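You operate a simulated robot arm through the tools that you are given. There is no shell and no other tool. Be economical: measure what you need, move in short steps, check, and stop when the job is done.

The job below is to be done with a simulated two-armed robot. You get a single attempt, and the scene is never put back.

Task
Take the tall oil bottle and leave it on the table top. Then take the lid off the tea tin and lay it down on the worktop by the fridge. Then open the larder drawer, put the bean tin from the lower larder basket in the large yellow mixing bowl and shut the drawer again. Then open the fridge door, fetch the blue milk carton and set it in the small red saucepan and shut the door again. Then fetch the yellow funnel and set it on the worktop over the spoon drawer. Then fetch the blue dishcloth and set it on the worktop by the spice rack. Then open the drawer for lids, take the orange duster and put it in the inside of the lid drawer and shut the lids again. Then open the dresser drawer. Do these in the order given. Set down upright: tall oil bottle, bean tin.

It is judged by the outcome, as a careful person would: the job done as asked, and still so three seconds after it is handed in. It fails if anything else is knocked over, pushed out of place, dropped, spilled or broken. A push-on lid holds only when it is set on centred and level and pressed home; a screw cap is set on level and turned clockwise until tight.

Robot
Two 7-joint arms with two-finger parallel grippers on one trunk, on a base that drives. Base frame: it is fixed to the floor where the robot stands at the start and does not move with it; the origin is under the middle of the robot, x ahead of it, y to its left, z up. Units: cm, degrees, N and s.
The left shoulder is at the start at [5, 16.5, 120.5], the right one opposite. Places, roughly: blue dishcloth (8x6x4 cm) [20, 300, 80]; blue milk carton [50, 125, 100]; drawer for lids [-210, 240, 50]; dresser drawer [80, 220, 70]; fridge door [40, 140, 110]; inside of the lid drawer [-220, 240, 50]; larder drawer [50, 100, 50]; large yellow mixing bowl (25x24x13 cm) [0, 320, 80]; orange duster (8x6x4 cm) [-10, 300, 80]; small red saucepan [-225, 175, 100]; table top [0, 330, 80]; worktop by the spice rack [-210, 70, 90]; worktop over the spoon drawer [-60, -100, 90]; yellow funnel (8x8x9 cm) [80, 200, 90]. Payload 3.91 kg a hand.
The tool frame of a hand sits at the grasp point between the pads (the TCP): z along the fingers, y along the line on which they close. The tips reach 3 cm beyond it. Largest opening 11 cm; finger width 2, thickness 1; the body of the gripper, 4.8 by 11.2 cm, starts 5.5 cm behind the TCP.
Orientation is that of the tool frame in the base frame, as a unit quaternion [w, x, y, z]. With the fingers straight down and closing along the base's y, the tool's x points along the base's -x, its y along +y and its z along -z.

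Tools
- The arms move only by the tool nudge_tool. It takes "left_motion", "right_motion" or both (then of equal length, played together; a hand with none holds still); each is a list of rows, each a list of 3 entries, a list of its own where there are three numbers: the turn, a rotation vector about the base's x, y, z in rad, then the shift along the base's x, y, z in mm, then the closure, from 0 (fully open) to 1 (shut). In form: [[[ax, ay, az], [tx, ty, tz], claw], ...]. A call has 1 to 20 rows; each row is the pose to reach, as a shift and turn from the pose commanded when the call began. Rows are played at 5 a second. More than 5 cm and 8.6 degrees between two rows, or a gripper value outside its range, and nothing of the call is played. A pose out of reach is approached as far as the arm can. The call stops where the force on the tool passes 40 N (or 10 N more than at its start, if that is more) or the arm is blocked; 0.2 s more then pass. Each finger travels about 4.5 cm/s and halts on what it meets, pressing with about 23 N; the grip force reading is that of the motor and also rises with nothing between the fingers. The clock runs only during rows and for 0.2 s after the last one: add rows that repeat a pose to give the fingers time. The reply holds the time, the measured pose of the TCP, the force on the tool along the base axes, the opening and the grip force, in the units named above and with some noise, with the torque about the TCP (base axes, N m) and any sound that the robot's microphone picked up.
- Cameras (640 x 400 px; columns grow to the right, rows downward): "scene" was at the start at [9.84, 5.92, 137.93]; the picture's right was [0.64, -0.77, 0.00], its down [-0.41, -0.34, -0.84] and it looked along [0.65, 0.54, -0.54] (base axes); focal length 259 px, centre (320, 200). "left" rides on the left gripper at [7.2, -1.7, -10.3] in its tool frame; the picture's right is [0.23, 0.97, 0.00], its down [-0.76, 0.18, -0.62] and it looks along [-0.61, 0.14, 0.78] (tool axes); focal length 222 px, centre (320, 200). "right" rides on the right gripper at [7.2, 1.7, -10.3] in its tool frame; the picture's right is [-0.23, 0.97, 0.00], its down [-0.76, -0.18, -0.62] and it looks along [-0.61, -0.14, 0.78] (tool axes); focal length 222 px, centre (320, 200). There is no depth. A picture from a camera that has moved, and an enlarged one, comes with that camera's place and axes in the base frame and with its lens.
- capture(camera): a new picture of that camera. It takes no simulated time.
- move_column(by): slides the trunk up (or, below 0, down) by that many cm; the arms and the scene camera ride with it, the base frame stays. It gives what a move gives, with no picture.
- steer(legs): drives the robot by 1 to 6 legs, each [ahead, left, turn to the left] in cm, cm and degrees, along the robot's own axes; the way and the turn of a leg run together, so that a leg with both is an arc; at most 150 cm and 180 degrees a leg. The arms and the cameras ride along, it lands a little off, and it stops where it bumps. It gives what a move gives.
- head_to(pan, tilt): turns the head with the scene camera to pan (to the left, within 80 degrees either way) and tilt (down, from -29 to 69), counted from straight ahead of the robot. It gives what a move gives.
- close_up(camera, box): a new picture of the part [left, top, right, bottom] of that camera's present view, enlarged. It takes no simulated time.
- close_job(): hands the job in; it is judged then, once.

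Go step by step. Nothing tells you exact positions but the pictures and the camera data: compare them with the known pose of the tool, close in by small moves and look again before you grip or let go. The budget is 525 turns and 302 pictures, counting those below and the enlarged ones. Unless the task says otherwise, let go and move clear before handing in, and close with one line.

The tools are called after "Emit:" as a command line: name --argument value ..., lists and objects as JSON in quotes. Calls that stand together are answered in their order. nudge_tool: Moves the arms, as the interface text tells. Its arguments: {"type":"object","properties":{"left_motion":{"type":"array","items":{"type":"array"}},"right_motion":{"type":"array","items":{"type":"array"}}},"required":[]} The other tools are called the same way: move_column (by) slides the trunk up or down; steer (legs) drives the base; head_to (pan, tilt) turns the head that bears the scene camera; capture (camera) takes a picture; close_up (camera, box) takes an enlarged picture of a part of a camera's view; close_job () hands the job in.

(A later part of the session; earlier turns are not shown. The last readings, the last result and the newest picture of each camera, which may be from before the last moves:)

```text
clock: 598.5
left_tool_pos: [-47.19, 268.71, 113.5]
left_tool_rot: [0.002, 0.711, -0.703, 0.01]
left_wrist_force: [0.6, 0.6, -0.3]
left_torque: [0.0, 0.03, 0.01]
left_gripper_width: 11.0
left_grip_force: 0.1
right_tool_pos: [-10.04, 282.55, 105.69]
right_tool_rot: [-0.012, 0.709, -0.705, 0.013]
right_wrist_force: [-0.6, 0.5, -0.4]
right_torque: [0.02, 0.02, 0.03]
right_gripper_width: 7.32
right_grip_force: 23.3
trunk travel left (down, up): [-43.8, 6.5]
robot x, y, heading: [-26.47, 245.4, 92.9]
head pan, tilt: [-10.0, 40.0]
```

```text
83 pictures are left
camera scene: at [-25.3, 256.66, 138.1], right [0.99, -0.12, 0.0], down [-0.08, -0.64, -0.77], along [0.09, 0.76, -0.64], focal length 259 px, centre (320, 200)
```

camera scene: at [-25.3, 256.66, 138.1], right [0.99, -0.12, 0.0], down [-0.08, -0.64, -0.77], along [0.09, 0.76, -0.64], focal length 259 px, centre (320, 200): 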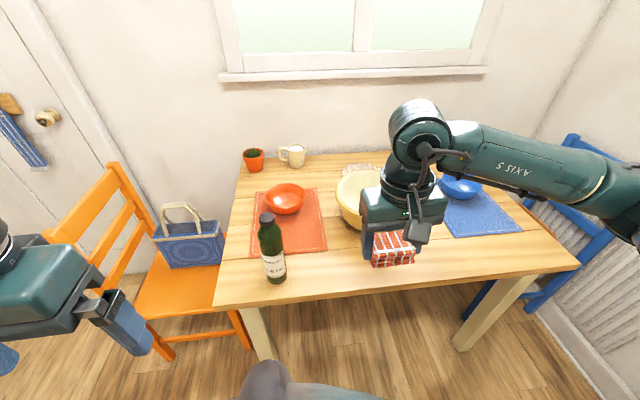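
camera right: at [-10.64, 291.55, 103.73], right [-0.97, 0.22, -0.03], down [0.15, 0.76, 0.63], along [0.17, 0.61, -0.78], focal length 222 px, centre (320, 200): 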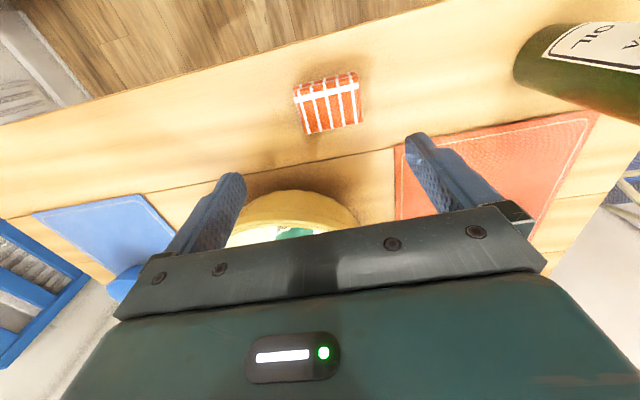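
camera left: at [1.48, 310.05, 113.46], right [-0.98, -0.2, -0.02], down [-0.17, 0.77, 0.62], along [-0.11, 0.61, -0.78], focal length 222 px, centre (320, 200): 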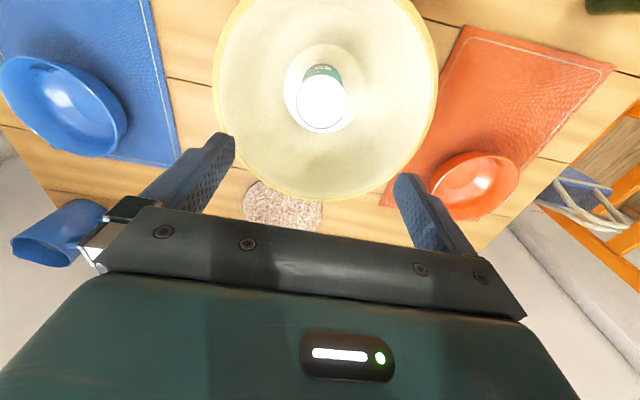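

The duster is held. I'll carry it to the open lid drawer.

Emit:
steer --legs '[[-25, 0, 0], [0, 0, 87], [85, 0, 0]]'

Emit:
head_to --pan -10 --tilt 45

Emit:
capture --camera "scene"

```text
clock: 608.2
left_tool_pos: [-135.98, 198.27, 113.36]
left_tool_rot: [-0.005, 1.0, -0.007, 0.008]
left_wrist_force: [-0.1, 0.1, 0.9]
left_torque: [-0.01, 0.0, -0.02]
left_gripper_width: 11.0
left_grip_force: 0.1
right_tool_pos: [-148.97, 235.64, 105.73]
right_tool_rot: [-0.018, 1.0, -0.012, 0.001]
right_wrist_force: [0.0, -0.5, -1.8]
right_torque: [0.01, -0.04, 0.01]
right_gripper_width: 7.29
right_grip_force: 22.9
trunk travel left (down, up): [-43.8, 6.5]
robot x, y, heading: [-112.35, 218.51, -178.8]
head pan, tilt: [-10.0, 40.0]
```

```text
clock: 608.9
left_tool_pos: [-135.98, 198.27, 113.46]
left_tool_rot: [-0.006, 1.0, -0.007, 0.008]
left_wrist_force: [-0.7, 0.6, -0.3]
left_torque: [0.01, 0.02, 0.01]
left_gripper_width: 10.99
left_grip_force: 0.0
right_tool_pos: [-148.96, 235.53, 105.8]
right_tool_rot: [-0.018, 1.0, -0.011, 0.001]
right_wrist_force: [0.5, 0.7, -0.5]
right_torque: [0.0, -0.01, 0.0]
right_gripper_width: 7.29
right_grip_force: 23.1
trunk travel left (down, up): [-43.8, 6.5]
robot x, y, heading: [-111.81, 218.64, -178.6]
head pan, tilt: [-10.0, 45.0]
```

```text
82 pictures are left
camera scene: at [-122.82, 219.88, 137.38], right [0.15, 0.99, 0.0], down [0.7, -0.11, -0.71], along [-0.7, 0.11, -0.71], focal length 259 px, centre (320, 200)
```

scene: 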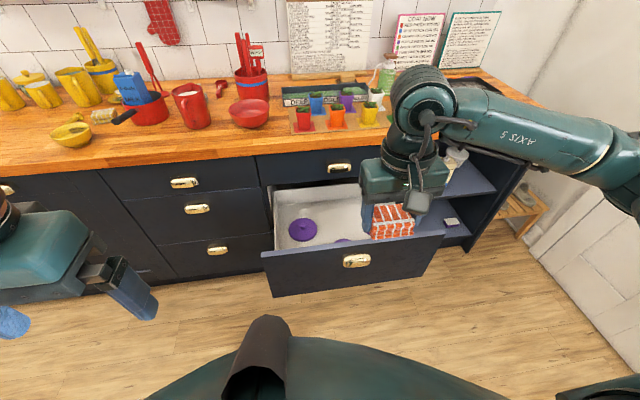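

Emit:
steer --legs '[[18, -1.5, -1]]'

Emit:
capture --camera "right"

Emit:
head_to --pan -10 --tilt 60

Emit:
capture --camera "scene"

```text
clock: 610.4
left_tool_pos: [-154.78, 199.88, 113.36]
left_tool_rot: [-0.005, 1.0, -0.016, 0.008]
left_wrist_force: [-0.2, -0.2, -0.4]
left_torque: [0.02, 0.0, 0.0]
left_gripper_width: 11.03
left_grip_force: 0.1
right_tool_pos: [-166.88, 237.59, 105.73]
right_tool_rot: [-0.017, 1.0, -0.022, 0.001]
right_wrist_force: [0.0, 0.5, -0.5]
right_torque: [0.03, 0.0, 0.01]
right_gripper_width: 7.3
right_grip_force: 22.7
trunk travel left (down, up): [-43.8, 6.5]
robot x, y, heading: [-130.09, 220.04, -179.7]
head pan, tilt: [-10.0, 45.0]
```

```text
81 pictures are left
camera right: at [-159.77, 235.19, 115.97], right [-0.27, -0.96, -0.03], down [-0.76, 0.19, 0.63], along [-0.6, 0.19, -0.78], focal length 222 px, centre (320, 200)
```

right: 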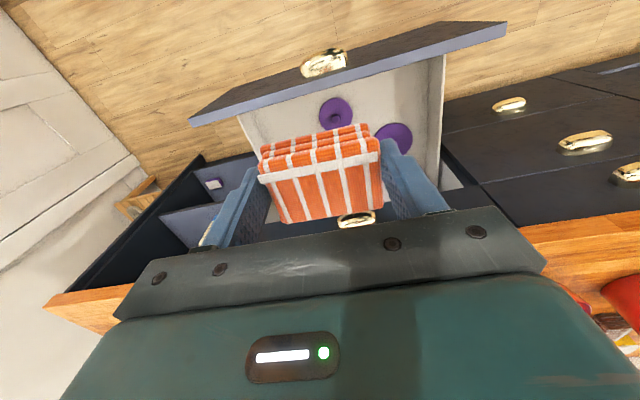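

```text
clock: 611.2
left_tool_pos: [-154.66, 199.99, 113.45]
left_tool_rot: [-0.005, 1.0, -0.017, 0.008]
left_wrist_force: [-0.4, -0.4, 0.3]
left_torque: [-0.01, 0.02, 0.01]
left_gripper_width: 11.02
left_grip_force: 0.1
right_tool_pos: [-166.78, 237.55, 105.74]
right_tool_rot: [-0.017, 1.0, -0.02, 0.002]
right_wrist_force: [1.4, 0.2, -0.3]
right_torque: [-0.01, 0.04, 0.0]
right_gripper_width: 7.31
right_grip_force: 23.2
trunk travel left (down, up): [-43.8, 6.5]
robot x, y, heading: [-130.03, 219.87, -179.7]
head pan, tilt: [-10.0, 60.0]
```

```text
80 pictures are left
camera scene: at [-139.59, 221.08, 135.43], right [0.17, 0.99, 0.0], down [0.85, -0.15, -0.5], along [-0.49, 0.08, -0.87], focal length 259 px, centre (320, 200)
```

scene: 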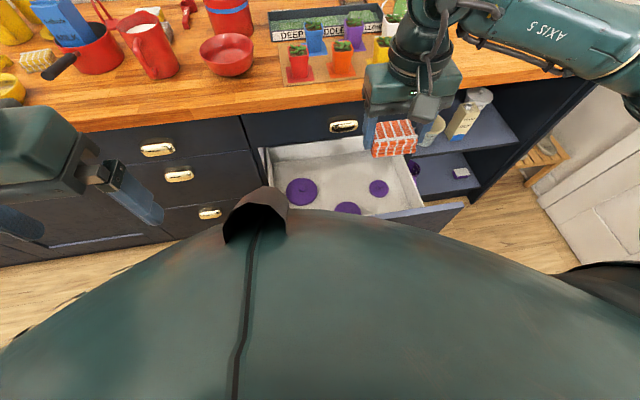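

I count three lids in the drawer: (−190, 223), (−180, 237) and (−187, 251). The front-left floor at about (−180, 221) is free, so I'll move over that.

Emit:
steer --legs '[[0, 16, 0]]'

Emit:
nudge_tool --right_motion '[[[0, 0, 0], [-40, 0, 0], 1], [[0, 0, 0], [-80, 0, 0], 1], [[0, 0, 0], [-120, 0, 0], 1], [[0, 0, 0], [-130, 0, 0], 1], [[0, 0, 0], [-130, 0, 0], 1]]'

Emit:
capture --camera "right"

Emit:
capture --camera "scene"

```text
clock: 612.6
left_tool_pos: [-154.6, 184.41, 113.36]
left_tool_rot: [-0.005, 1.0, -0.017, 0.008]
left_wrist_force: [0.5, 0.2, 0.5]
left_torque: [0.0, 0.02, -0.01]
left_gripper_width: 11.0
left_grip_force: 0.0
right_tool_pos: [-166.81, 221.92, 105.79]
right_tool_rot: [-0.018, 1.0, -0.022, 0.001]
right_wrist_force: [-0.1, -0.7, -0.6]
right_torque: [0.02, -0.02, -0.02]
right_gripper_width: 7.29
right_grip_force: 22.9
trunk travel left (down, up): [-43.8, 6.5]
robot x, y, heading: [-130.05, 204.51, -179.8]
head pan, tilt: [-10.0, 60.0]
```

```text
clock: 613.8
left_tool_pos: [-154.64, 184.32, 113.45]
left_tool_rot: [-0.005, 1.0, -0.017, 0.008]
left_wrist_force: [-1.0, 0.3, 0.1]
left_torque: [0.03, 0.03, 0.01]
left_gripper_width: 11.0
left_grip_force: 0.0
right_tool_pos: [-179.87, 221.87, 105.79]
right_tool_rot: [-0.017, 1.0, -0.022, 0.001]
right_wrist_force: [-1.1, -0.3, -0.3]
right_torque: [0.01, 0.01, -0.03]
right_gripper_width: 7.32
right_grip_force: 23.3
trunk travel left (down, up): [-43.8, 6.5]
robot x, y, heading: [-129.88, 204.14, -179.7]
head pan, tilt: [-10.0, 60.0]
```

```text
79 pictures are left
camera right: at [-172.8, 219.53, 116.0], right [-0.27, -0.96, -0.03], down [-0.76, 0.19, 0.63], along [-0.6, 0.2, -0.78], focal length 222 px, centre (320, 200)
```

right: 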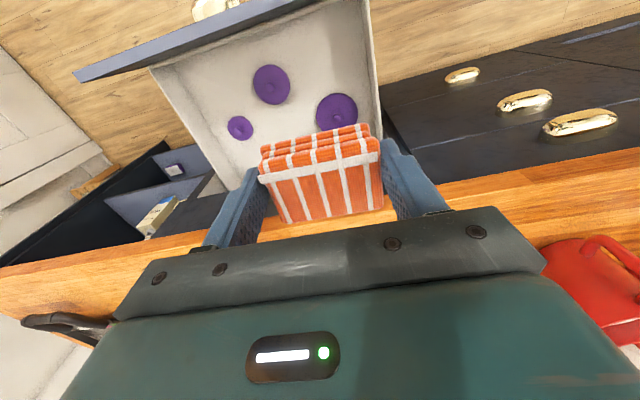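

```text
78 pictures are left
camera scene: at [-139.54, 205.46, 135.42], right [0.17, 0.99, 0.0], down [0.85, -0.15, -0.5], along [-0.49, 0.09, -0.87], focal length 259 px, centre (320, 200)
```

scene: 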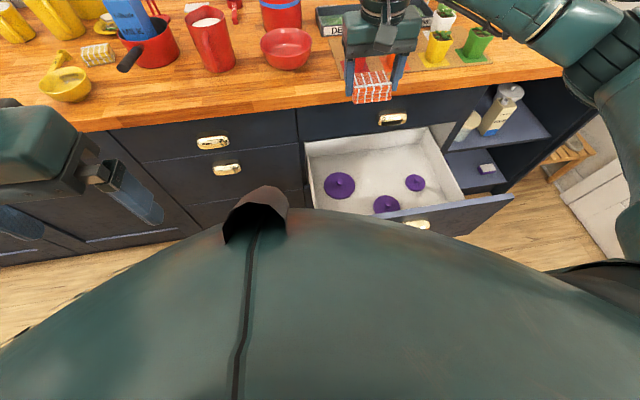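

Emit:
nudge_tool --right_motion '[[[0, 0, 0], [-26, -8, 0], 1], [[0, 0, 0], [-26, -8, 0], 1]]'

Emit:
move_column --by -36

Emit:
capture --camera "right"

Emit:
capture --camera "scene"

```text
clock: 614.4
left_tool_pos: [-154.57, 184.4, 113.44]
left_tool_rot: [-0.004, 1.0, -0.017, 0.008]
left_wrist_force: [-0.6, 0.3, 0.2]
left_torque: [0.0, 0.03, 0.01]
left_gripper_width: 11.03
left_grip_force: 0.1
right_tool_pos: [-182.45, 221.24, 105.74]
right_tool_rot: [-0.017, 1.0, -0.022, 0.0]
right_wrist_force: [0.7, -0.4, -0.5]
right_torque: [0.0, 0.03, 0.01]
right_gripper_width: 7.32
right_grip_force: 23.2
trunk travel left (down, up): [-43.8, 6.5]
robot x, y, heading: [-130.12, 204.17, -179.7]
head pan, tilt: [-10.0, 60.0]
```

```text
clock: 617.9
left_tool_pos: [-154.48, 184.17, 77.31]
left_tool_rot: [-0.005, 1.0, -0.018, 0.007]
left_wrist_force: [0.8, 0.0, 0.4]
left_torque: [-0.01, 0.0, 0.0]
left_gripper_width: 11.0
left_grip_force: 0.0
right_tool_pos: [-182.36, 221.08, 69.56]
right_tool_rot: [-0.017, 1.0, -0.022, 0.001]
right_wrist_force: [-0.2, 0.2, 0.5]
right_torque: [0.01, 0.01, -0.03]
right_gripper_width: 7.31
right_grip_force: 23.5
trunk travel left (down, up): [-7.8, 42.5]
robot x, y, heading: [-130.04, 204.55, -179.7]
head pan, tilt: [-10.0, 60.0]
```

```text
77 pictures are left
camera right: at [-175.26, 218.79, 79.88], right [-0.27, -0.96, -0.03], down [-0.75, 0.19, 0.63], along [-0.6, 0.19, -0.78], focal length 222 px, centre (320, 200)
```

right: 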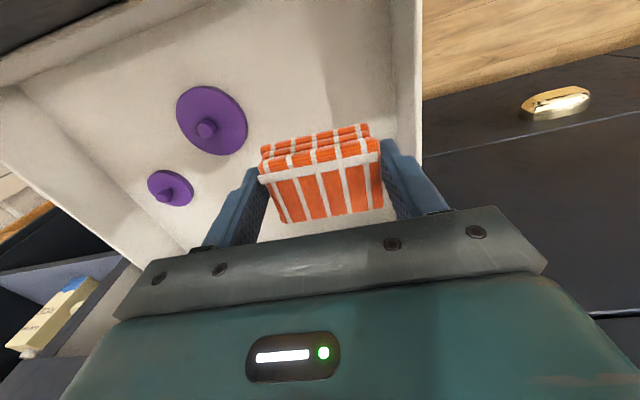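

```text
76 pictures are left
camera scene: at [-139.53, 205.46, 99.43], right [0.17, 0.99, 0.0], down [0.85, -0.15, -0.5], along [-0.49, 0.09, -0.87], focal length 259 px, centre (320, 200)
```

scene: 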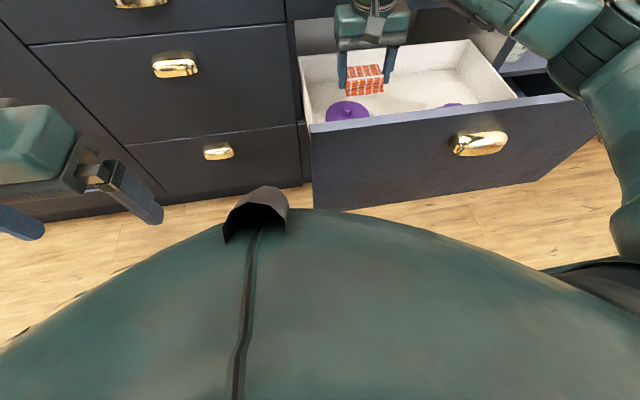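

Emit:
nudge_tool --right_motion '[[[0, 0, 0], [14, 0, 0], 1], [[0, 0, 0], [14, 0, -40], 1], [[0, 0, 0], [14, 0, -80], 1], [[0, 0, 0], [14, 0, -105], 1], [[0, 0, 0], [14, 0, -105], 1]]'

Emit:
capture --camera "right"

Emit:
close_up --camera "scene" --box '[280, 0, 480, 170]'

```text
clock: 619.1
left_tool_pos: [-154.54, 184.31, 77.37]
left_tool_rot: [-0.005, 1.0, -0.018, 0.008]
left_wrist_force: [-0.2, 0.4, 0.8]
left_torque: [0.02, -0.01, -0.02]
left_gripper_width: 10.99
left_grip_force: 0.1
right_tool_pos: [-181.13, 221.17, 58.99]
right_tool_rot: [-0.017, 1.0, -0.022, 0.001]
right_wrist_force: [-1.5, -1.3, -0.7]
right_torque: [0.02, -0.04, -0.01]
right_gripper_width: 7.31
right_grip_force: 23.3
trunk travel left (down, up): [-7.8, 42.5]
robot x, y, heading: [-129.98, 204.48, -179.9]
head pan, tilt: [-10.0, 60.0]
```

```text
75 pictures are left
camera right: at [-173.94, 218.74, 69.28], right [-0.27, -0.96, -0.03], down [-0.75, 0.19, 0.63], along [-0.6, 0.19, -0.78], focal length 222 px, centre (320, 200)
```

right: 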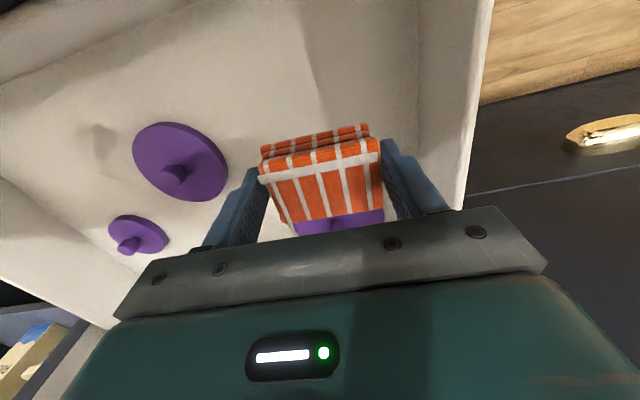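

```text
2.35 times, centred on (380, 85) of scene
camera zoom: at [-139.53, 205.47, 99.43], right [0.17, 0.99, 0.0], down [0.85, -0.15, -0.5], along [-0.49, 0.09, -0.87], focal length 609 px, centre (179, 471)
```

zoom: 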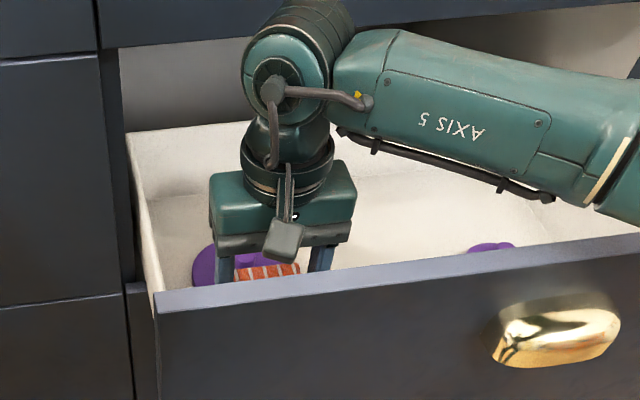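

Emit:
nudge_tool --right_motion '[[[0, 0, 0], [0, 0, -8], 1], [[0, 0, 0], [0, 0, -16], 1], [[0, 0, 0], [0, 0, -16], 1]]'

Emit:
nudge_tool --right_motion '[[[0, 0, 0], [0, 0, -4], 1], [[0, 0, 0], [0, 0, -8], 1], [[0, 0, 0], [0, 0, -8], 1]]'

```text
clock: 619.9
left_tool_pos: [-154.67, 184.32, 77.28]
left_tool_rot: [-0.005, 1.0, -0.017, 0.008]
left_wrist_force: [0.3, 0.0, 0.6]
left_torque: [0.0, 0.02, -0.01]
left_gripper_width: 11.0
left_grip_force: 0.1
right_tool_pos: [-181.05, 220.88, 57.58]
right_tool_rot: [-0.017, 1.0, -0.022, 0.001]
right_wrist_force: [0.5, -0.1, 0.3]
right_torque: [0.0, 0.0, 0.02]
right_gripper_width: 7.32
right_grip_force: 22.9
trunk travel left (down, up): [-7.8, 42.5]
robot x, y, heading: [-129.87, 204.58, -179.8]
head pan, tilt: [-10.0, 60.0]
```

```text
clock: 620.7
left_tool_pos: [-154.7, 184.31, 77.42]
left_tool_rot: [-0.005, 1.0, -0.017, 0.008]
left_wrist_force: [-0.8, -0.1, -0.2]
left_torque: [0.0, -0.02, 0.01]
left_gripper_width: 10.98
left_grip_force: 0.1
right_tool_pos: [-181.13, 221.1, 56.82]
right_tool_rot: [-0.016, 1.0, -0.022, 0.002]
right_wrist_force: [-0.5, -1.6, 0.0]
right_torque: [-0.04, 0.02, -0.03]
right_gripper_width: 7.31
right_grip_force: 22.9
trunk travel left (down, up): [-7.8, 42.5]
robot x, y, heading: [-130.22, 203.49, -179.8]
head pan, tilt: [-10.0, 60.0]
```

Emit:
nudge_tool --right_motion '[[[0, 0, 0], [0, 0, -4], 1], [[0, 0, 0], [0, 0, -8], 1], [[0, 0, 0], [0, 0, -8], 1]]'

Emit:
capture --camera "right"

```text
clock: 621.5
left_tool_pos: [-154.56, 184.4, 77.44]
left_tool_rot: [-0.005, 1.0, -0.017, 0.008]
left_wrist_force: [-1.9, 0.0, -0.8]
left_torque: [0.02, -0.02, 0.04]
left_gripper_width: 11.02
left_grip_force: 0.0
right_tool_pos: [-181.06, 221.25, 55.86]
right_tool_rot: [-0.017, 1.0, -0.022, 0.001]
right_wrist_force: [0.4, 0.7, -1.4]
right_torque: [0.02, 0.02, 0.01]
right_gripper_width: 7.31
right_grip_force: 23.7
trunk travel left (down, up): [-7.8, 42.5]
robot x, y, heading: [-130.01, 204.45, -179.9]
head pan, tilt: [-10.0, 60.0]
```

```text
73 pictures are left
camera right: at [-173.99, 218.86, 66.16], right [-0.27, -0.96, -0.03], down [-0.76, 0.19, 0.63], along [-0.6, 0.19, -0.78], focal length 222 px, centre (320, 200)
```

right: 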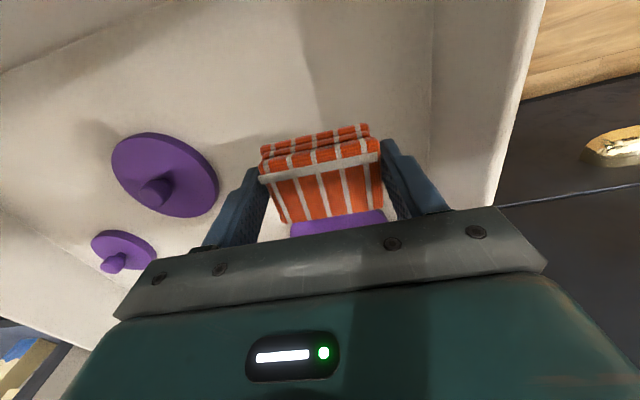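

Emit:
nudge_tool --right_motion '[[[0, 0, 0], [3, 0, -4], 1], [[0, 0, 0], [3, 0, -8], 1], [[0, 0, 0], [3, 0, -11], 1], [[0, 0, 0], [3, 0, -11], 1]]'

```text
clock: 622.5
left_tool_pos: [-154.54, 184.43, 77.37]
left_tool_rot: [-0.005, 1.0, -0.018, 0.009]
left_wrist_force: [0.1, -1.1, -0.3]
left_torque: [0.04, 0.04, 0.0]
left_gripper_width: 10.99
left_grip_force: 0.0
right_tool_pos: [-180.57, 221.13, 54.81]
right_tool_rot: [-0.018, 1.0, -0.021, 0.001]
right_wrist_force: [-0.7, 0.6, -0.6]
right_torque: [0.02, 0.04, 0.0]
right_gripper_width: 7.32
right_grip_force: 23.3
trunk travel left (down, up): [-7.8, 42.5]
robot x, y, heading: [-129.8, 204.08, -179.6]
head pan, tilt: [-10.0, 60.0]
```

Emit:
nudge_tool --right_motion '[[[0, 0, 0], [0, 0, -4], 1], [[0, 0, 0], [0, 0, -8], 1], [[0, 0, 0], [0, 0, -10], 1], [[0, 0, 0], [0, 0, -10], 1]]'

```text
clock: 623.5
left_tool_pos: [-154.69, 184.36, 77.41]
left_tool_rot: [-0.005, 1.0, -0.017, 0.007]
left_wrist_force: [0.6, 0.8, 0.4]
left_torque: [-0.02, 0.02, -0.02]
left_gripper_width: 10.98
left_grip_force: 0.0
right_tool_pos: [-180.84, 221.16, 53.84]
right_tool_rot: [-0.017, 1.0, -0.022, 0.002]
right_wrist_force: [0.7, -0.6, -0.1]
right_torque: [0.0, 0.04, 0.0]
right_gripper_width: 7.29
right_grip_force: 23.0
trunk travel left (down, up): [-7.8, 42.5]
robot x, y, heading: [-130.25, 204.01, -179.9]
head pan, tilt: [-10.0, 60.0]
```

Emit:
nudge_tool --right_motion '[[[0, 0, 0], [0, 0, -4], 1], [[0, 0, 0], [0, 0, -8], 1], [[0, 0, 0], [0, 0, -10], 1], [[0, 0, 0], [0, 0, -10], 1]]'

Emit:
capture --camera "right"

```text
clock: 624.5
left_tool_pos: [-154.6, 184.41, 77.34]
left_tool_rot: [-0.005, 1.0, -0.017, 0.008]
left_wrist_force: [-0.9, -0.3, 0.4]
left_torque: [-0.02, 0.0, 0.01]
left_gripper_width: 11.01
left_grip_force: 0.1
right_tool_pos: [-180.74, 221.24, 52.86]
right_tool_rot: [-0.018, 1.0, -0.021, 0.001]
right_wrist_force: [0.2, -0.4, -0.1]
right_torque: [-0.01, 0.0, -0.01]
right_gripper_width: 7.3
right_grip_force: 23.0
trunk travel left (down, up): [-7.8, 42.5]
robot x, y, heading: [-129.92, 203.93, -179.8]
head pan, tilt: [-10.0, 60.0]
```

```text
72 pictures are left
camera right: at [-173.61, 218.85, 63.17], right [-0.27, -0.96, -0.03], down [-0.75, 0.19, 0.63], along [-0.6, 0.2, -0.78], focal length 222 px, centre (320, 200)
```

right: 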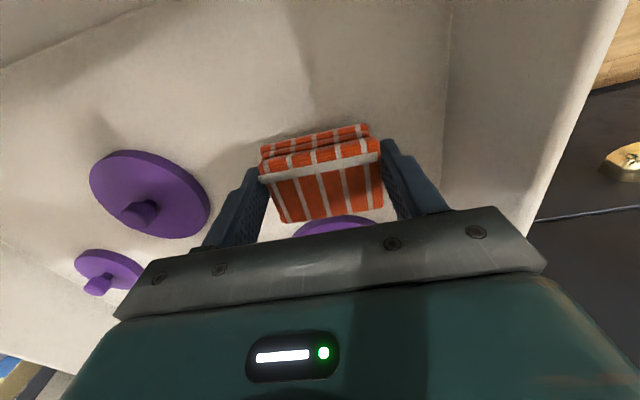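

Emit:
nudge_tool --right_motion '[[[0, 0, 0], [0, 0, -4], 1], [[0, 0, 0], [0, 0, -8], 1], [[0, 0, 0], [0, 0, -8], 1]]'

Emit:
nudge_tool --right_motion '[[[0, 0, 0], [0, 0, -4], 1], [[0, 0, 0], [0, 0, -7], 1], [[0, 0, 0], [0, 0, -7], 1]]'

```text
clock: 625.3
left_tool_pos: [-154.53, 184.28, 77.48]
left_tool_rot: [-0.006, 1.0, -0.018, 0.006]
left_wrist_force: [0.1, 0.0, -0.2]
left_torque: [-0.04, 0.02, -0.02]
left_gripper_width: 11.01
left_grip_force: 0.1
right_tool_pos: [-180.77, 221.26, 52.67]
right_tool_rot: [-0.017, 1.0, -0.024, -0.005]
right_wrist_force: [-0.1, 0.3, 0.2]
right_torque: [-0.03, -0.02, -0.02]
right_gripper_width: 7.27
right_grip_force: 23.3
trunk travel left (down, up): [-7.8, 42.5]
robot x, y, heading: [-130.29, 204.12, -179.8]
head pan, tilt: [-10.0, 60.0]
```

```text
clock: 626.1
left_tool_pos: [-154.28, 184.39, 77.6]
left_tool_rot: [-0.006, 1.0, -0.017, 0.005]
left_wrist_force: [0.3, 0.0, 0.7]
left_torque: [0.0, -0.04, -0.05]
left_gripper_width: 10.98
left_grip_force: 0.0
right_tool_pos: [-181.17, 221.36, 52.59]
right_tool_rot: [-0.018, 1.0, -0.024, -0.01]
right_wrist_force: [-0.3, 0.2, -1.4]
right_torque: [-0.01, 0.0, -0.01]
right_gripper_width: 7.31
right_grip_force: 22.8
trunk travel left (down, up): [-7.8, 42.5]
robot x, y, heading: [-130.1, 204.04, -179.9]
head pan, tilt: [-10.0, 60.0]
```

The arm itself is resting on the drawer front while the duster is still ~1.5 cm above the floor. I'll raise the trunk so the forearm slopes up, then reach down with the arm.

Emit:
nudge_tool --right_motion '[[[0, 0, 0], [0, 0, 20], 1], [[0, 0, 0], [0, 0, 30], 1], [[0, 0, 0], [0, 0, 30], 1]]'

Emit:
move_column --by 18

Emit:
nudge_tool --right_motion '[[[0, 0, 0], [0, 0, -45], 1], [[0, 0, 0], [0, 0, -90], 1], [[0, 0, 0], [0, 0, -135], 1], [[0, 0, 0], [0, 0, -175], 1], [[0, 0, 0], [0, 0, -195], 1], [[0, 0, 0], [0, 0, -195], 1]]'

Emit:
head_to --pan -25 --tilt 45

Emit:
capture --camera "scene"

```text
clock: 626.9
left_tool_pos: [-154.57, 184.22, 77.31]
left_tool_rot: [-0.005, 1.0, -0.016, 0.008]
left_wrist_force: [-0.3, -0.4, 1.3]
left_torque: [0.0, -0.03, -0.01]
left_gripper_width: 11.02
left_grip_force: 0.1
right_tool_pos: [-180.44, 221.03, 54.12]
right_tool_rot: [-0.017, 1.0, -0.02, 0.002]
right_wrist_force: [-0.6, -0.9, 0.1]
right_torque: [0.02, -0.04, 0.01]
right_gripper_width: 7.29
right_grip_force: 22.6
trunk travel left (down, up): [-7.8, 42.5]
robot x, y, heading: [-129.85, 204.2, -179.6]
head pan, tilt: [-10.0, 60.0]
```

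```text
clock: 628.9
left_tool_pos: [-154.6, 184.37, 95.42]
left_tool_rot: [-0.005, 1.0, -0.018, 0.008]
left_wrist_force: [-0.5, 0.0, 0.7]
left_torque: [-0.03, 0.02, -0.01]
left_gripper_width: 10.98
left_grip_force: 0.1
right_tool_pos: [-180.52, 221.23, 72.3]
right_tool_rot: [-0.017, 1.0, -0.021, 0.001]
right_wrist_force: [0.9, -0.7, -0.9]
right_torque: [0.02, 0.0, -0.02]
right_gripper_width: 7.29
right_grip_force: 23.6
trunk travel left (down, up): [-25.8, 24.5]
robot x, y, heading: [-130.16, 204.44, -179.7]
head pan, tilt: [-10.0, 60.0]
```

```text
clock: 630.3
left_tool_pos: [-154.62, 184.37, 95.5]
left_tool_rot: [-0.005, 1.0, -0.018, 0.009]
left_wrist_force: [0.6, 0.3, -0.3]
left_torque: [-0.01, 0.02, -0.02]
left_gripper_width: 10.97
left_grip_force: 0.1
right_tool_pos: [-180.94, 221.16, 52.69]
right_tool_rot: [-0.017, 1.0, -0.022, 0.001]
right_wrist_force: [0.4, -0.6, -0.2]
right_torque: [0.05, -0.01, 0.01]
right_gripper_width: 7.28
right_grip_force: 22.8
trunk travel left (down, up): [-25.8, 24.5]
robot x, y, heading: [-129.92, 204.23, -179.6]
head pan, tilt: [-10.0, 60.0]
```

```text
clock: 631.0
left_tool_pos: [-154.58, 184.37, 95.35]
left_tool_rot: [-0.006, 1.0, -0.017, 0.008]
left_wrist_force: [-0.2, 0.7, 0.1]
left_torque: [-0.02, 0.02, 0.02]
left_gripper_width: 11.0
left_grip_force: 0.1
right_tool_pos: [-181.01, 221.19, 52.87]
right_tool_rot: [-0.017, 1.0, -0.022, 0.002]
right_wrist_force: [0.3, 0.0, -0.1]
right_torque: [-0.01, -0.01, 0.03]
right_gripper_width: 7.32
right_grip_force: 23.5
trunk travel left (down, up): [-25.8, 24.5]
robot x, y, heading: [-130.32, 204.34, -179.7]
head pan, tilt: [-25.0, 45.0]
```

```text
71 pictures are left
camera scene: at [-140.34, 207.74, 119.37], right [0.42, 0.91, 0.0], down [0.64, -0.3, -0.71], along [-0.64, 0.3, -0.71], focal length 259 px, centre (320, 200)
```

scene: 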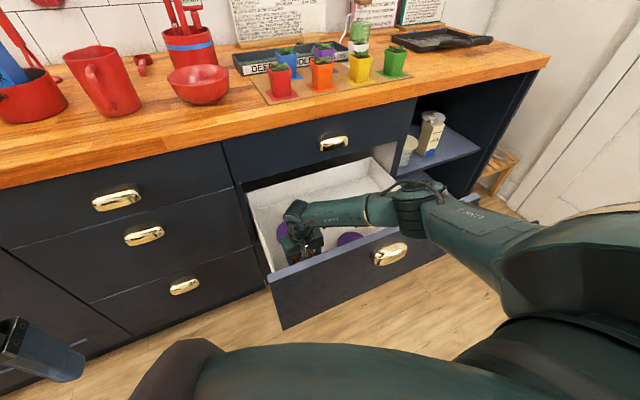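

Emit:
nudge_tool --right_motion '[[[0, 0, 0], [0, 0, -4], 1], [[0, 0, 0], [0, 0, -8], 1], [[0, 0, 0], [0, 0, -12], 1], [[0, 0, 0], [0, 0, -12], 1]]'

Emit:
nudge_tool --right_motion '[[[0, 0, 0], [0, 0, -4], 1], [[0, 0, 0], [0, 0, -7], 1], [[0, 0, 0], [0, 0, -7], 1]]'

```text
clock: 632.0
left_tool_pos: [-154.65, 184.2, 95.4]
left_tool_rot: [-0.006, 1.0, -0.017, 0.008]
left_wrist_force: [0.1, 0.0, -1.0]
left_torque: [-0.01, 0.0, -0.01]
left_gripper_width: 10.99
left_grip_force: 0.1
right_tool_pos: [-180.55, 221.19, 51.56]
right_tool_rot: [-0.017, 1.0, -0.022, 0.001]
right_wrist_force: [1.0, 0.3, 0.0]
right_torque: [-0.01, -0.06, 0.01]
right_gripper_width: 7.31
right_grip_force: 23.0
trunk travel left (down, up): [-25.8, 24.5]
robot x, y, heading: [-130.11, 204.1, -179.8]
head pan, tilt: [-25.0, 45.0]
```

```text
clock: 632.8
left_tool_pos: [-154.67, 184.35, 95.4]
left_tool_rot: [-0.005, 1.0, -0.016, 0.008]
left_wrist_force: [0.1, -0.1, -0.1]
left_torque: [-0.01, 0.01, 0.0]
left_gripper_width: 11.02
left_grip_force: 0.0
right_tool_pos: [-180.55, 221.28, 50.82]
right_tool_rot: [-0.018, 1.0, -0.021, 0.001]
right_wrist_force: [0.1, 0.4, -1.1]
right_torque: [-0.02, 0.0, 0.0]
right_gripper_width: 7.29
right_grip_force: 23.5
trunk travel left (down, up): [-25.8, 24.5]
robot x, y, heading: [-130.1, 204.0, -179.9]
head pan, tilt: [-25.0, 45.0]
```

Emit:
nudge_tool --right_motion '[[[0, 0, 0], [0, 0, -4], 1], [[0, 0, 0], [0, 0, -7], 1], [[0, 0, 0], [0, 0, -7], 1]]'

Emit:
nudge_tool --right_motion '[[[0, 0, 0], [0, 0, -3], 1], [[0, 0, 0], [0, 0, -6], 1], [[0, 0, 0], [0, 0, -6], 1]]'

```text
clock: 633.6
left_tool_pos: [-154.64, 184.38, 95.45]
left_tool_rot: [-0.004, 1.0, -0.017, 0.007]
left_wrist_force: [0.1, -0.6, 0.5]
left_torque: [-0.01, 0.01, -0.01]
left_gripper_width: 11.0
left_grip_force: 0.1
right_tool_pos: [-180.64, 221.3, 50.23]
right_tool_rot: [-0.016, 1.0, -0.021, 0.0]
right_wrist_force: [1.6, 1.3, 12.6]
right_torque: [-0.36, -0.02, 0.06]
right_gripper_width: 7.3
right_grip_force: 23.1
trunk travel left (down, up): [-25.8, 24.5]
robot x, y, heading: [-130.12, 203.99, -180.0]
head pan, tilt: [-25.0, 45.0]
```

```text
clock: 634.4
left_tool_pos: [-154.53, 184.16, 95.5]
left_tool_rot: [-0.005, 1.0, -0.018, 0.008]
left_wrist_force: [-0.3, 0.8, 0.9]
left_torque: [0.0, -0.01, 0.01]
left_gripper_width: 11.01
left_grip_force: 0.0
right_tool_pos: [-180.81, 221.07, 49.76]
right_tool_rot: [-0.017, 1.0, -0.022, -0.001]
right_wrist_force: [-3.1, 1.6, 28.0]
right_torque: [-0.45, 0.11, -0.02]
right_gripper_width: 7.36
right_grip_force: 22.8
trunk travel left (down, up): [-25.8, 24.5]
robot x, y, heading: [-129.94, 204.43, -179.9]
head pan, tilt: [-25.0, 45.0]
```

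It's touching the drawer floor. I'll ease up, release and rise straight out.

Emit:
nudge_tool --right_motion '[[[0, 0, 0], [0, 0, 6], 1], [[0, 0, 0], [0, 0, 6], 0.7], [[0, 0, 0], [0, 0, 6], 0.35], [[0, 0, 0], [0, 0, 6], 0.1], [[0, 0, 0], [0, 0, 6], 0.1], [[0, 0, 0], [0, 0, 40], 0.1], [[0, 0, 0], [0, 0, 85], 0.1], [[0, 0, 0], [0, 0, 130], 0], [[0, 0, 0], [0, 0, 175], 0], [[0, 0, 0], [0, 0, 220], 0], [[0, 0, 0], [0, 0, 260], 0], [[0, 0, 0], [0, 0, 300], 0], [[0, 0, 0], [0, 0, 300], 0]]'

Emit:
capture --camera "right"

Emit:
capture --camera "scene"

```text
clock: 637.2
left_tool_pos: [-154.57, 184.31, 95.45]
left_tool_rot: [-0.005, 1.0, -0.017, 0.007]
left_wrist_force: [-0.2, -0.2, -0.5]
left_torque: [0.0, -0.05, -0.01]
left_gripper_width: 10.99
left_grip_force: 0.1
right_tool_pos: [-180.43, 220.96, 79.61]
right_tool_rot: [-0.018, 1.0, -0.022, 0.002]
right_wrist_force: [0.6, -0.3, 0.3]
right_torque: [0.01, 0.01, -0.01]
right_gripper_width: 11.0
right_grip_force: 0.0
trunk travel left (down, up): [-25.8, 24.5]
robot x, y, heading: [-130.32, 204.39, -179.7]
head pan, tilt: [-25.0, 45.0]
```

```text
70 pictures are left
camera right: at [-173.38, 218.6, 89.87], right [-0.27, -0.96, -0.03], down [-0.75, 0.19, 0.63], along [-0.6, 0.19, -0.78], focal length 222 px, centre (320, 200)
```

right: 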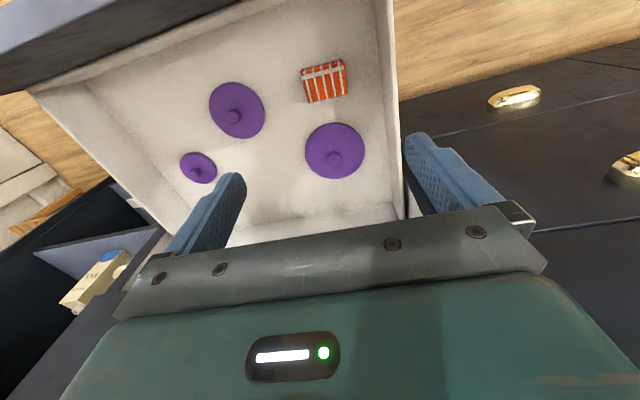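

```text
69 pictures are left
camera scene: at [-140.34, 207.74, 119.37], right [0.42, 0.91, 0.0], down [0.64, -0.3, -0.71], along [-0.64, 0.3, -0.71], focal length 259 px, centre (320, 200)
```

scene: 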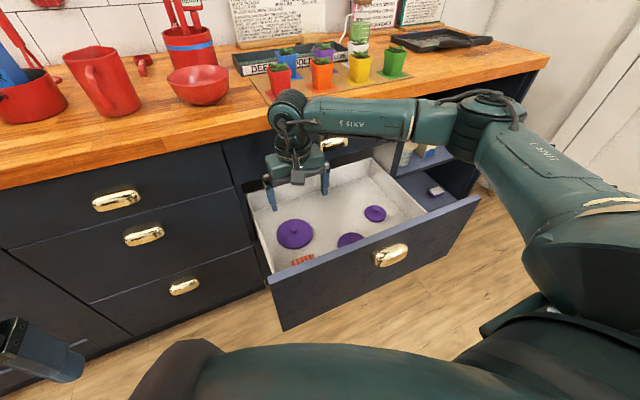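

The duster lies in the drawer with the lids. I'll withdraw the arm, point the hand forward with its fingers shut, and push the drawer closed.

Emit:
move_column --by 18

Emit:
nudge_tool --right_motion '[[[0, 0, 0], [40, 0, 10], 0], [[0, 0, 0], [80, 0, 20], 0], [[0, 0, 0], [120, 5, 30], 0], [[0, 0, 0], [140, 10, 40], 0], [[0, 0, 0], [140, 10, 40], 0]]'

Emit:
steer --legs '[[-22, 0, 0], [0, -24, 0]]'

Emit:
nudge_tool --right_motion '[[[0, 0.14, 0], [-6, -5, -12], 1], [[0, 0.28, 0], [-12, -10, -24], 1], [[0, 0.42, 0], [-18, -15, -36], 1], [[0, 0.56, 0], [-24, -20, -48], 1], [[0, 0.7, 0], [-30, -25, -60], 1], [[0, 0.84, 0], [-36, -30, -72], 1], [[0, 0.98, 0], [-42, -35, -84], 1], [[0, 1.12, 0], [-48, -40, -96], 1], [[0, 1.26, 0], [-54, -45, -108], 1], [[0, 1.396, 0], [-60, -50, -120], 1], [[0, 1.396, 0], [-60, -50, -120], 1]]'

Emit:
move_column --by -34

Emit:
head_to --pan 0 --tilt 40

Emit:
capture --camera "scene"

```text
clock: 639.2
left_tool_pos: [-154.58, 184.3, 113.41]
left_tool_rot: [-0.005, 1.0, -0.017, 0.007]
left_wrist_force: [1.2, 0.9, 0.5]
left_torque: [0.02, 0.02, -0.03]
left_gripper_width: 10.99
left_grip_force: 0.0
right_tool_pos: [-180.63, 220.98, 97.58]
right_tool_rot: [-0.018, 1.0, -0.022, 0.001]
right_wrist_force: [-0.1, -0.1, -0.5]
right_torque: [0.01, 0.0, 0.0]
right_gripper_width: 10.99
right_grip_force: 0.1
trunk travel left (down, up): [-43.8, 6.5]
robot x, y, heading: [-130.37, 204.09, -179.6]
head pan, tilt: [-25.0, 45.0]
```

```text
clock: 640.4
left_tool_pos: [-154.57, 184.36, 113.4]
left_tool_rot: [-0.005, 1.0, -0.017, 0.009]
left_wrist_force: [0.6, 0.1, -0.5]
left_torque: [-0.01, 0.0, 0.01]
left_gripper_width: 11.01
left_grip_force: 0.0
right_tool_pos: [-166.56, 222.02, 101.44]
right_tool_rot: [-0.018, 1.0, -0.021, 0.001]
right_wrist_force: [0.2, -0.2, -0.2]
right_torque: [-0.07, -0.02, 0.02]
right_gripper_width: 10.99
right_grip_force: 0.0
trunk travel left (down, up): [-43.8, 6.5]
robot x, y, heading: [-130.1, 204.2, -179.6]
head pan, tilt: [-25.0, 45.0]
```

```text
clock: 643.5
left_tool_pos: [-133.04, 209.01, 113.36]
left_tool_rot: [-0.004, 1.0, -0.014, 0.008]
left_wrist_force: [-0.5, 0.2, 0.3]
left_torque: [-0.02, -0.01, -0.04]
left_gripper_width: 11.03
left_grip_force: 0.0
right_tool_pos: [-145.49, 246.76, 101.27]
right_tool_rot: [-0.017, 1.0, -0.017, 0.001]
right_wrist_force: [-0.8, 0.1, 0.3]
right_torque: [-0.03, 0.04, 0.03]
right_gripper_width: 11.01
right_grip_force: 0.1
trunk travel left (down, up): [-43.8, 6.5]
robot x, y, heading: [-108.59, 229.26, -179.6]
head pan, tilt: [-25.0, 45.0]
```

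```text
clock: 645.9
left_tool_pos: [-133.03, 209.03, 113.52]
left_tool_rot: [-0.006, 1.0, -0.014, 0.008]
left_wrist_force: [-0.2, -0.6, -0.2]
left_torque: [0.04, 0.0, -0.02]
left_gripper_width: 11.0
left_grip_force: 0.0
right_tool_pos: [-150.19, 234.49, 94.92]
right_tool_rot: [-0.004, 0.767, -0.027, -0.641]
right_wrist_force: [-0.3, -0.1, -0.4]
right_torque: [-0.01, 0.01, -0.01]
right_gripper_width: 0.01
right_grip_force: 22.9
right hand out of reach, approached as far as the arm can: row 6, 7, 8, 9, 10, 11
trunk travel left (down, up): [-43.8, 6.5]
robot x, y, heading: [-108.29, 228.97, -179.6]
head pan, tilt: [-25.0, 45.0]
```

```text
clock: 649.3
left_tool_pos: [-133.04, 209.14, 79.44]
left_tool_rot: [-0.004, 1.0, -0.014, 0.008]
left_wrist_force: [1.2, -0.1, 0.8]
left_torque: [0.01, -0.02, 0.01]
left_gripper_width: 11.01
left_grip_force: 0.1
right_tool_pos: [-150.2, 234.43, 60.76]
right_tool_rot: [-0.004, 0.767, -0.026, -0.642]
right_wrist_force: [0.3, 0.5, 0.3]
right_torque: [-0.01, -0.01, 0.02]
right_gripper_width: 0.0
right_grip_force: 23.1
trunk travel left (down, up): [-9.8, 40.5]
robot x, y, heading: [-108.63, 228.92, -179.4]
head pan, tilt: [-25.0, 45.0]
```

```text
clock: 650.1
left_tool_pos: [-133.01, 209.07, 79.4]
left_tool_rot: [-0.005, 1.0, -0.013, 0.008]
left_wrist_force: [-0.1, -0.8, 0.6]
left_torque: [0.01, -0.01, -0.03]
left_gripper_width: 10.99
left_grip_force: 0.1
right_tool_pos: [-150.13, 234.35, 60.89]
right_tool_rot: [-0.004, 0.767, -0.027, -0.641]
right_wrist_force: [0.4, 0.0, 0.1]
right_torque: [0.0, 0.01, 0.01]
right_gripper_width: 0.0
right_grip_force: 23.1
trunk travel left (down, up): [-9.8, 40.5]
robot x, y, heading: [-108.76, 229.05, -179.5]
head pan, tilt: [0.0, 40.0]
```

```text
68 pictures are left
camera scene: at [-120.02, 229.14, 104.1], right [-0.01, 1.0, 0.0], down [0.64, 0.01, -0.77], along [-0.77, -0.01, -0.64], focal length 259 px, centre (320, 200)
```

scene: 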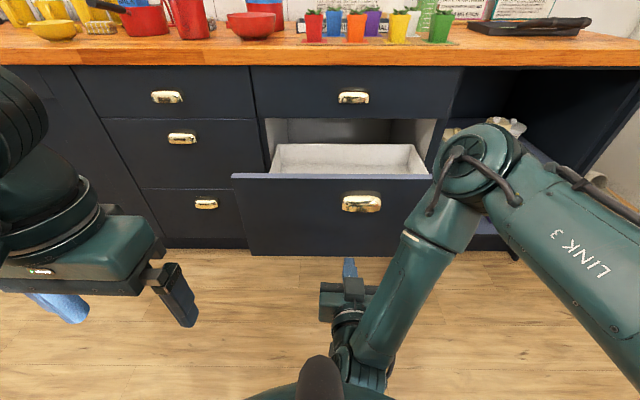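

Emit:
move_column --by -2.5

Emit:
steer --legs '[[25, 0, 0]]'

Emit:
steer --legs '[[16, 0, 0]]'

Emit:
steer --legs '[[6, 0, 0]]'

Emit:
capture --camera "scene"

```text
clock: 650.9
left_tool_pos: [-132.99, 209.06, 76.94]
left_tool_rot: [-0.005, 1.0, -0.014, 0.008]
left_wrist_force: [-0.1, 1.5, 0.4]
left_torque: [-0.01, -0.01, 0.02]
left_gripper_width: 11.02
left_grip_force: 0.1
right_tool_pos: [-150.19, 234.36, 58.38]
right_tool_rot: [-0.002, 0.767, -0.025, -0.641]
right_wrist_force: [0.2, 0.0, 0.3]
right_torque: [0.01, -0.03, -0.01]
right_gripper_width: 0.01
right_grip_force: 23.1
trunk travel left (down, up): [-7.3, 43.0]
robot x, y, heading: [-108.67, 229.44, -179.4]
head pan, tilt: [0.0, 40.0]
```

```text
clock: 652.7
left_tool_pos: [-158.41, 208.62, 76.78]
left_tool_rot: [-0.005, 1.0, -0.01, 0.008]
left_wrist_force: [0.1, 0.3, -0.5]
left_torque: [0.0, -0.02, 0.0]
left_gripper_width: 11.0
left_grip_force: 0.1
right_tool_pos: [-175.71, 233.74, 58.36]
right_tool_rot: [-0.002, 0.767, -0.024, -0.641]
right_wrist_force: [-0.1, 0.2, -0.7]
right_torque: [-0.03, -0.01, 0.03]
right_gripper_width: 0.01
right_grip_force: 22.2
trunk travel left (down, up): [-7.3, 43.0]
robot x, y, heading: [-133.91, 228.55, -179.2]
head pan, tilt: [0.0, 40.0]
```

```text
clock: 654.1
left_tool_pos: [-174.71, 208.12, 76.95]
left_tool_rot: [-0.005, 1.0, -0.008, 0.008]
left_wrist_force: [-0.3, -0.1, 0.7]
left_torque: [0.02, 0.01, 0.02]
left_gripper_width: 10.99
left_grip_force: 0.1
right_tool_pos: [-192.04, 233.15, 58.34]
right_tool_rot: [0.001, 0.768, -0.021, -0.641]
right_wrist_force: [0.3, 0.6, 0.8]
right_torque: [0.02, -0.05, 0.01]
right_gripper_width: 0.01
right_grip_force: 23.2
trunk travel left (down, up): [-7.3, 43.0]
robot x, y, heading: [-150.2, 228.41, -178.3]
head pan, tilt: [0.0, 40.0]
```

```text
clock: 655.1
left_tool_pos: [-178.37, 208.07, 76.9]
left_tool_rot: [-0.005, 1.0, -0.009, 0.008]
left_wrist_force: [0.2, 0.1, -0.2]
left_torque: [-0.02, -0.03, 0.0]
left_gripper_width: 10.99
left_grip_force: 0.2
right_tool_pos: [-195.38, 233.31, 58.26]
right_tool_rot: [0.0, 0.769, -0.021, -0.639]
right_wrist_force: [1.4, 0.8, 0.5]
right_torque: [-0.02, 0.02, -0.05]
right_gripper_width: 0.0
right_grip_force: 23.2
trunk travel left (down, up): [-7.3, 43.0]
robot x, y, heading: [-154.55, 228.33, -178.8]
head pan, tilt: [0.0, 40.0]
stopped in leg 1: the force on the tool passed its limit (the readings are from after the stop); the commanded pose is now the measured one
```

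```text
67 pictures are left
camera scene: at [-165.75, 228.25, 101.59], right [-0.02, 1.0, 0.0], down [0.64, 0.01, -0.77], along [-0.77, -0.02, -0.64], focal length 259 px, centre (320, 200)
```

scene: 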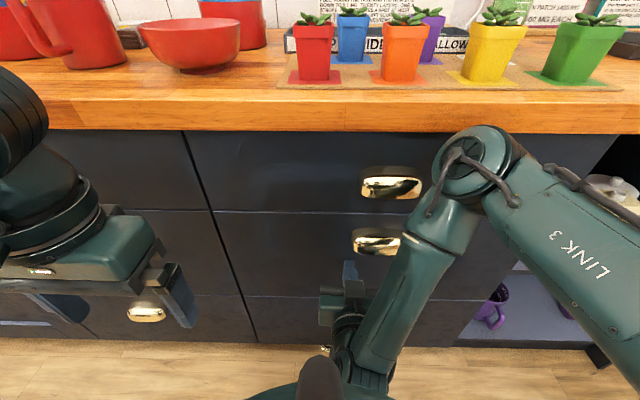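

The lid drawer is shut. The last job is the dresser drawer: I'll back off, turn round and raise the trunk to its handle height.

Emit:
steer --legs '[[-45, 0, 0], [0, 0, 179], [95, 0, 0]]'

Emit:
move_column --by 17

Emit:
nudge_tool --right_motion '[[[0, 0, 0], [0, 0, 0], 0.5], [[0, 0, 0], [0, 0, 0], 0], [[0, 0, 0], [0, 0, 0], 0], [[0, 0, 0], [0, 0, 0], 0]]'

Emit:
capture --camera "scene"

Emit:
capture --camera "right"

```text
clock: 669.5
left_tool_pos: [11.98, 235.69, 76.95]
left_tool_rot: [-0.008, 0.074, 0.997, -0.004]
left_wrist_force: [0.7, -0.4, 0.3]
left_torque: [0.04, 0.01, 0.01]
left_gripper_width: 11.0
left_grip_force: 0.0
right_tool_pos: [25.31, 208.51, 58.39]
right_tool_rot: [0.637, 0.072, 0.767, -0.042]
right_wrist_force: [0.4, 0.2, 0.3]
right_torque: [0.02, 0.03, 0.03]
right_gripper_width: 0.02
right_grip_force: 22.9
trunk travel left (down, up): [-7.3, 43.0]
robot x, y, heading: [-14.69, 218.23, -6.3]
head pan, tilt: [0.0, 40.0]
```

```text
clock: 671.4
left_tool_pos: [11.97, 235.62, 93.92]
left_tool_rot: [-0.009, 0.075, 0.997, -0.005]
left_wrist_force: [0.3, -0.2, -0.4]
left_torque: [0.03, 0.01, 0.01]
left_gripper_width: 10.98
left_grip_force: 0.2
right_tool_pos: [25.31, 208.58, 75.34]
right_tool_rot: [0.637, 0.071, 0.766, -0.041]
right_wrist_force: [0.2, 0.6, -0.2]
right_torque: [0.04, 0.02, 0.01]
right_gripper_width: 0.0
right_grip_force: 22.9
trunk travel left (down, up): [-24.3, 26.0]
robot x, y, heading: [-14.62, 218.72, -6.3]
head pan, tilt: [0.0, 40.0]
```

```text
clock: 672.4
left_tool_pos: [12.12, 235.64, 93.95]
left_tool_rot: [-0.008, 0.075, 0.997, -0.004]
left_wrist_force: [-0.7, 0.2, -0.5]
left_torque: [-0.02, 0.03, 0.02]
left_gripper_width: 10.99
left_grip_force: 0.0
right_tool_pos: [25.3, 208.6, 75.35]
right_tool_rot: [0.636, 0.072, 0.767, -0.041]
right_wrist_force: [-0.7, 0.2, -0.2]
right_torque: [0.03, 0.02, 0.01]
right_gripper_width: 8.56
right_grip_force: 0.1
trunk travel left (down, up): [-24.3, 26.0]
robot x, y, heading: [-14.94, 218.43, -6.2]
head pan, tilt: [0.0, 40.0]
```

```text
66 pictures are left
camera scene: at [-3.27, 217.76, 118.6], right [-0.11, -0.99, 0.0], down [-0.64, 0.07, -0.77], along [0.76, -0.09, -0.64], focal length 259 px, centre (320, 200)
```

scene: 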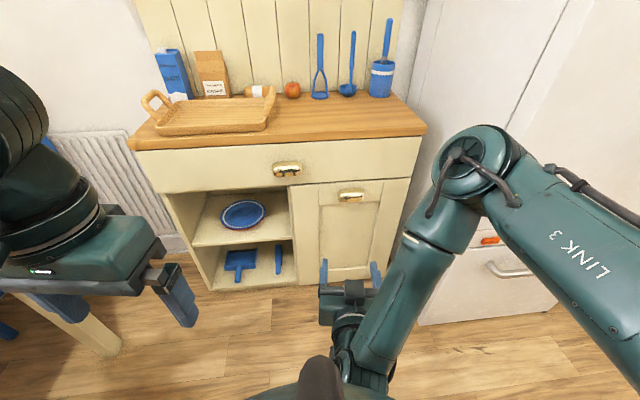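

```text
65 pictures are left
camera right: at [14.28, 212.2, 70.15], right [0.2, 0.95, 0.25], down [-0.5, -0.12, 0.86], along [0.84, -0.3, 0.45], focal length 222 px, centre (320, 200)
```

right: 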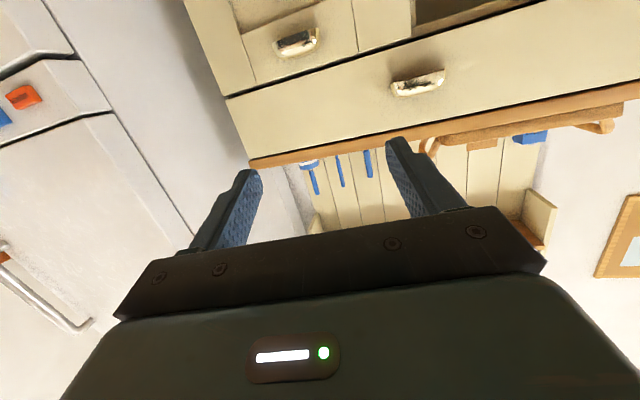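

The drawer pull is at about (64.6, 219.8, z 74.5). I'll straighten up, line up and drive in.

Emit:
steer --legs '[[0, 0, 6.2], [0, 6.8, 0], [24, 0, 0]]'

Emit:
capture --camera "right"

Emit:
close_up --camera "scene" --box '[260, 100, 420, 260]'

```text
clock: 675.3
left_tool_pos: [34.32, 244.9, 93.9]
left_tool_rot: [-0.008, 0.023, 1.0, -0.004]
left_wrist_force: [0.6, -0.1, -0.6]
left_torque: [-0.02, -0.01, -0.02]
left_gripper_width: 10.99
left_grip_force: 0.1
right_tool_pos: [50.34, 219.26, 75.45]
right_tool_rot: [0.638, 0.032, 0.769, -0.009]
right_wrist_force: [0.0, -0.3, 0.2]
right_torque: [-0.01, 0.0, -0.02]
right_gripper_width: 11.02
right_grip_force: 0.1
trunk travel left (down, up): [-24.3, 26.0]
robot x, y, heading: [9.82, 225.28, -0.3]
head pan, tilt: [0.0, 40.0]
```

```text
64 pictures are left
camera right: at [39.09, 221.79, 70.14], right [0.1, 0.96, 0.25], down [-0.48, -0.17, 0.86], along [0.87, -0.21, 0.45], focal length 222 px, centre (320, 200)
```

right: 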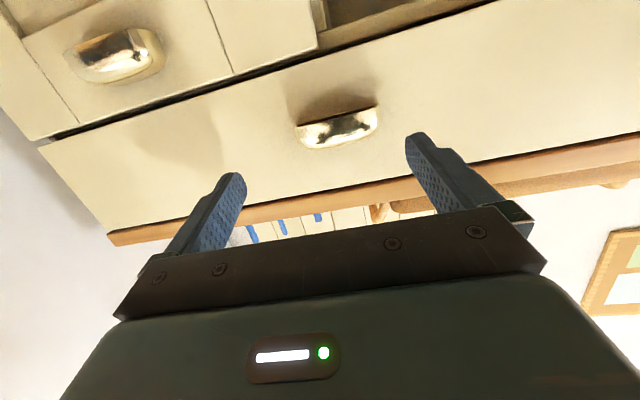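

```text
2.50 times, centred on (340, 180) of scene
camera zoom: at [21.09, 225.5, 118.6], right [-0.01, -1.0, 0.0], down [-0.64, 0.01, -0.77], along [0.77, -0.01, -0.64], focal length 647 px, centre (270, 250)
```

zoom: 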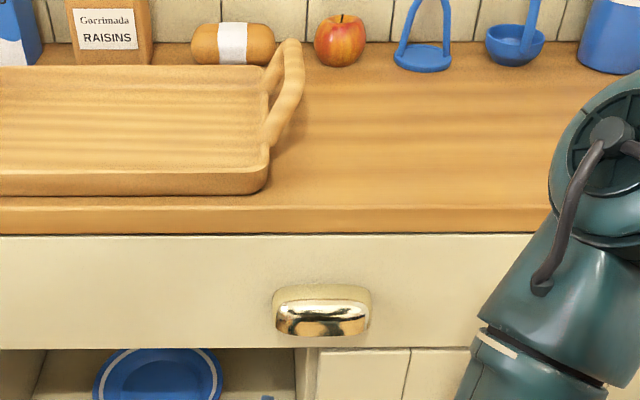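

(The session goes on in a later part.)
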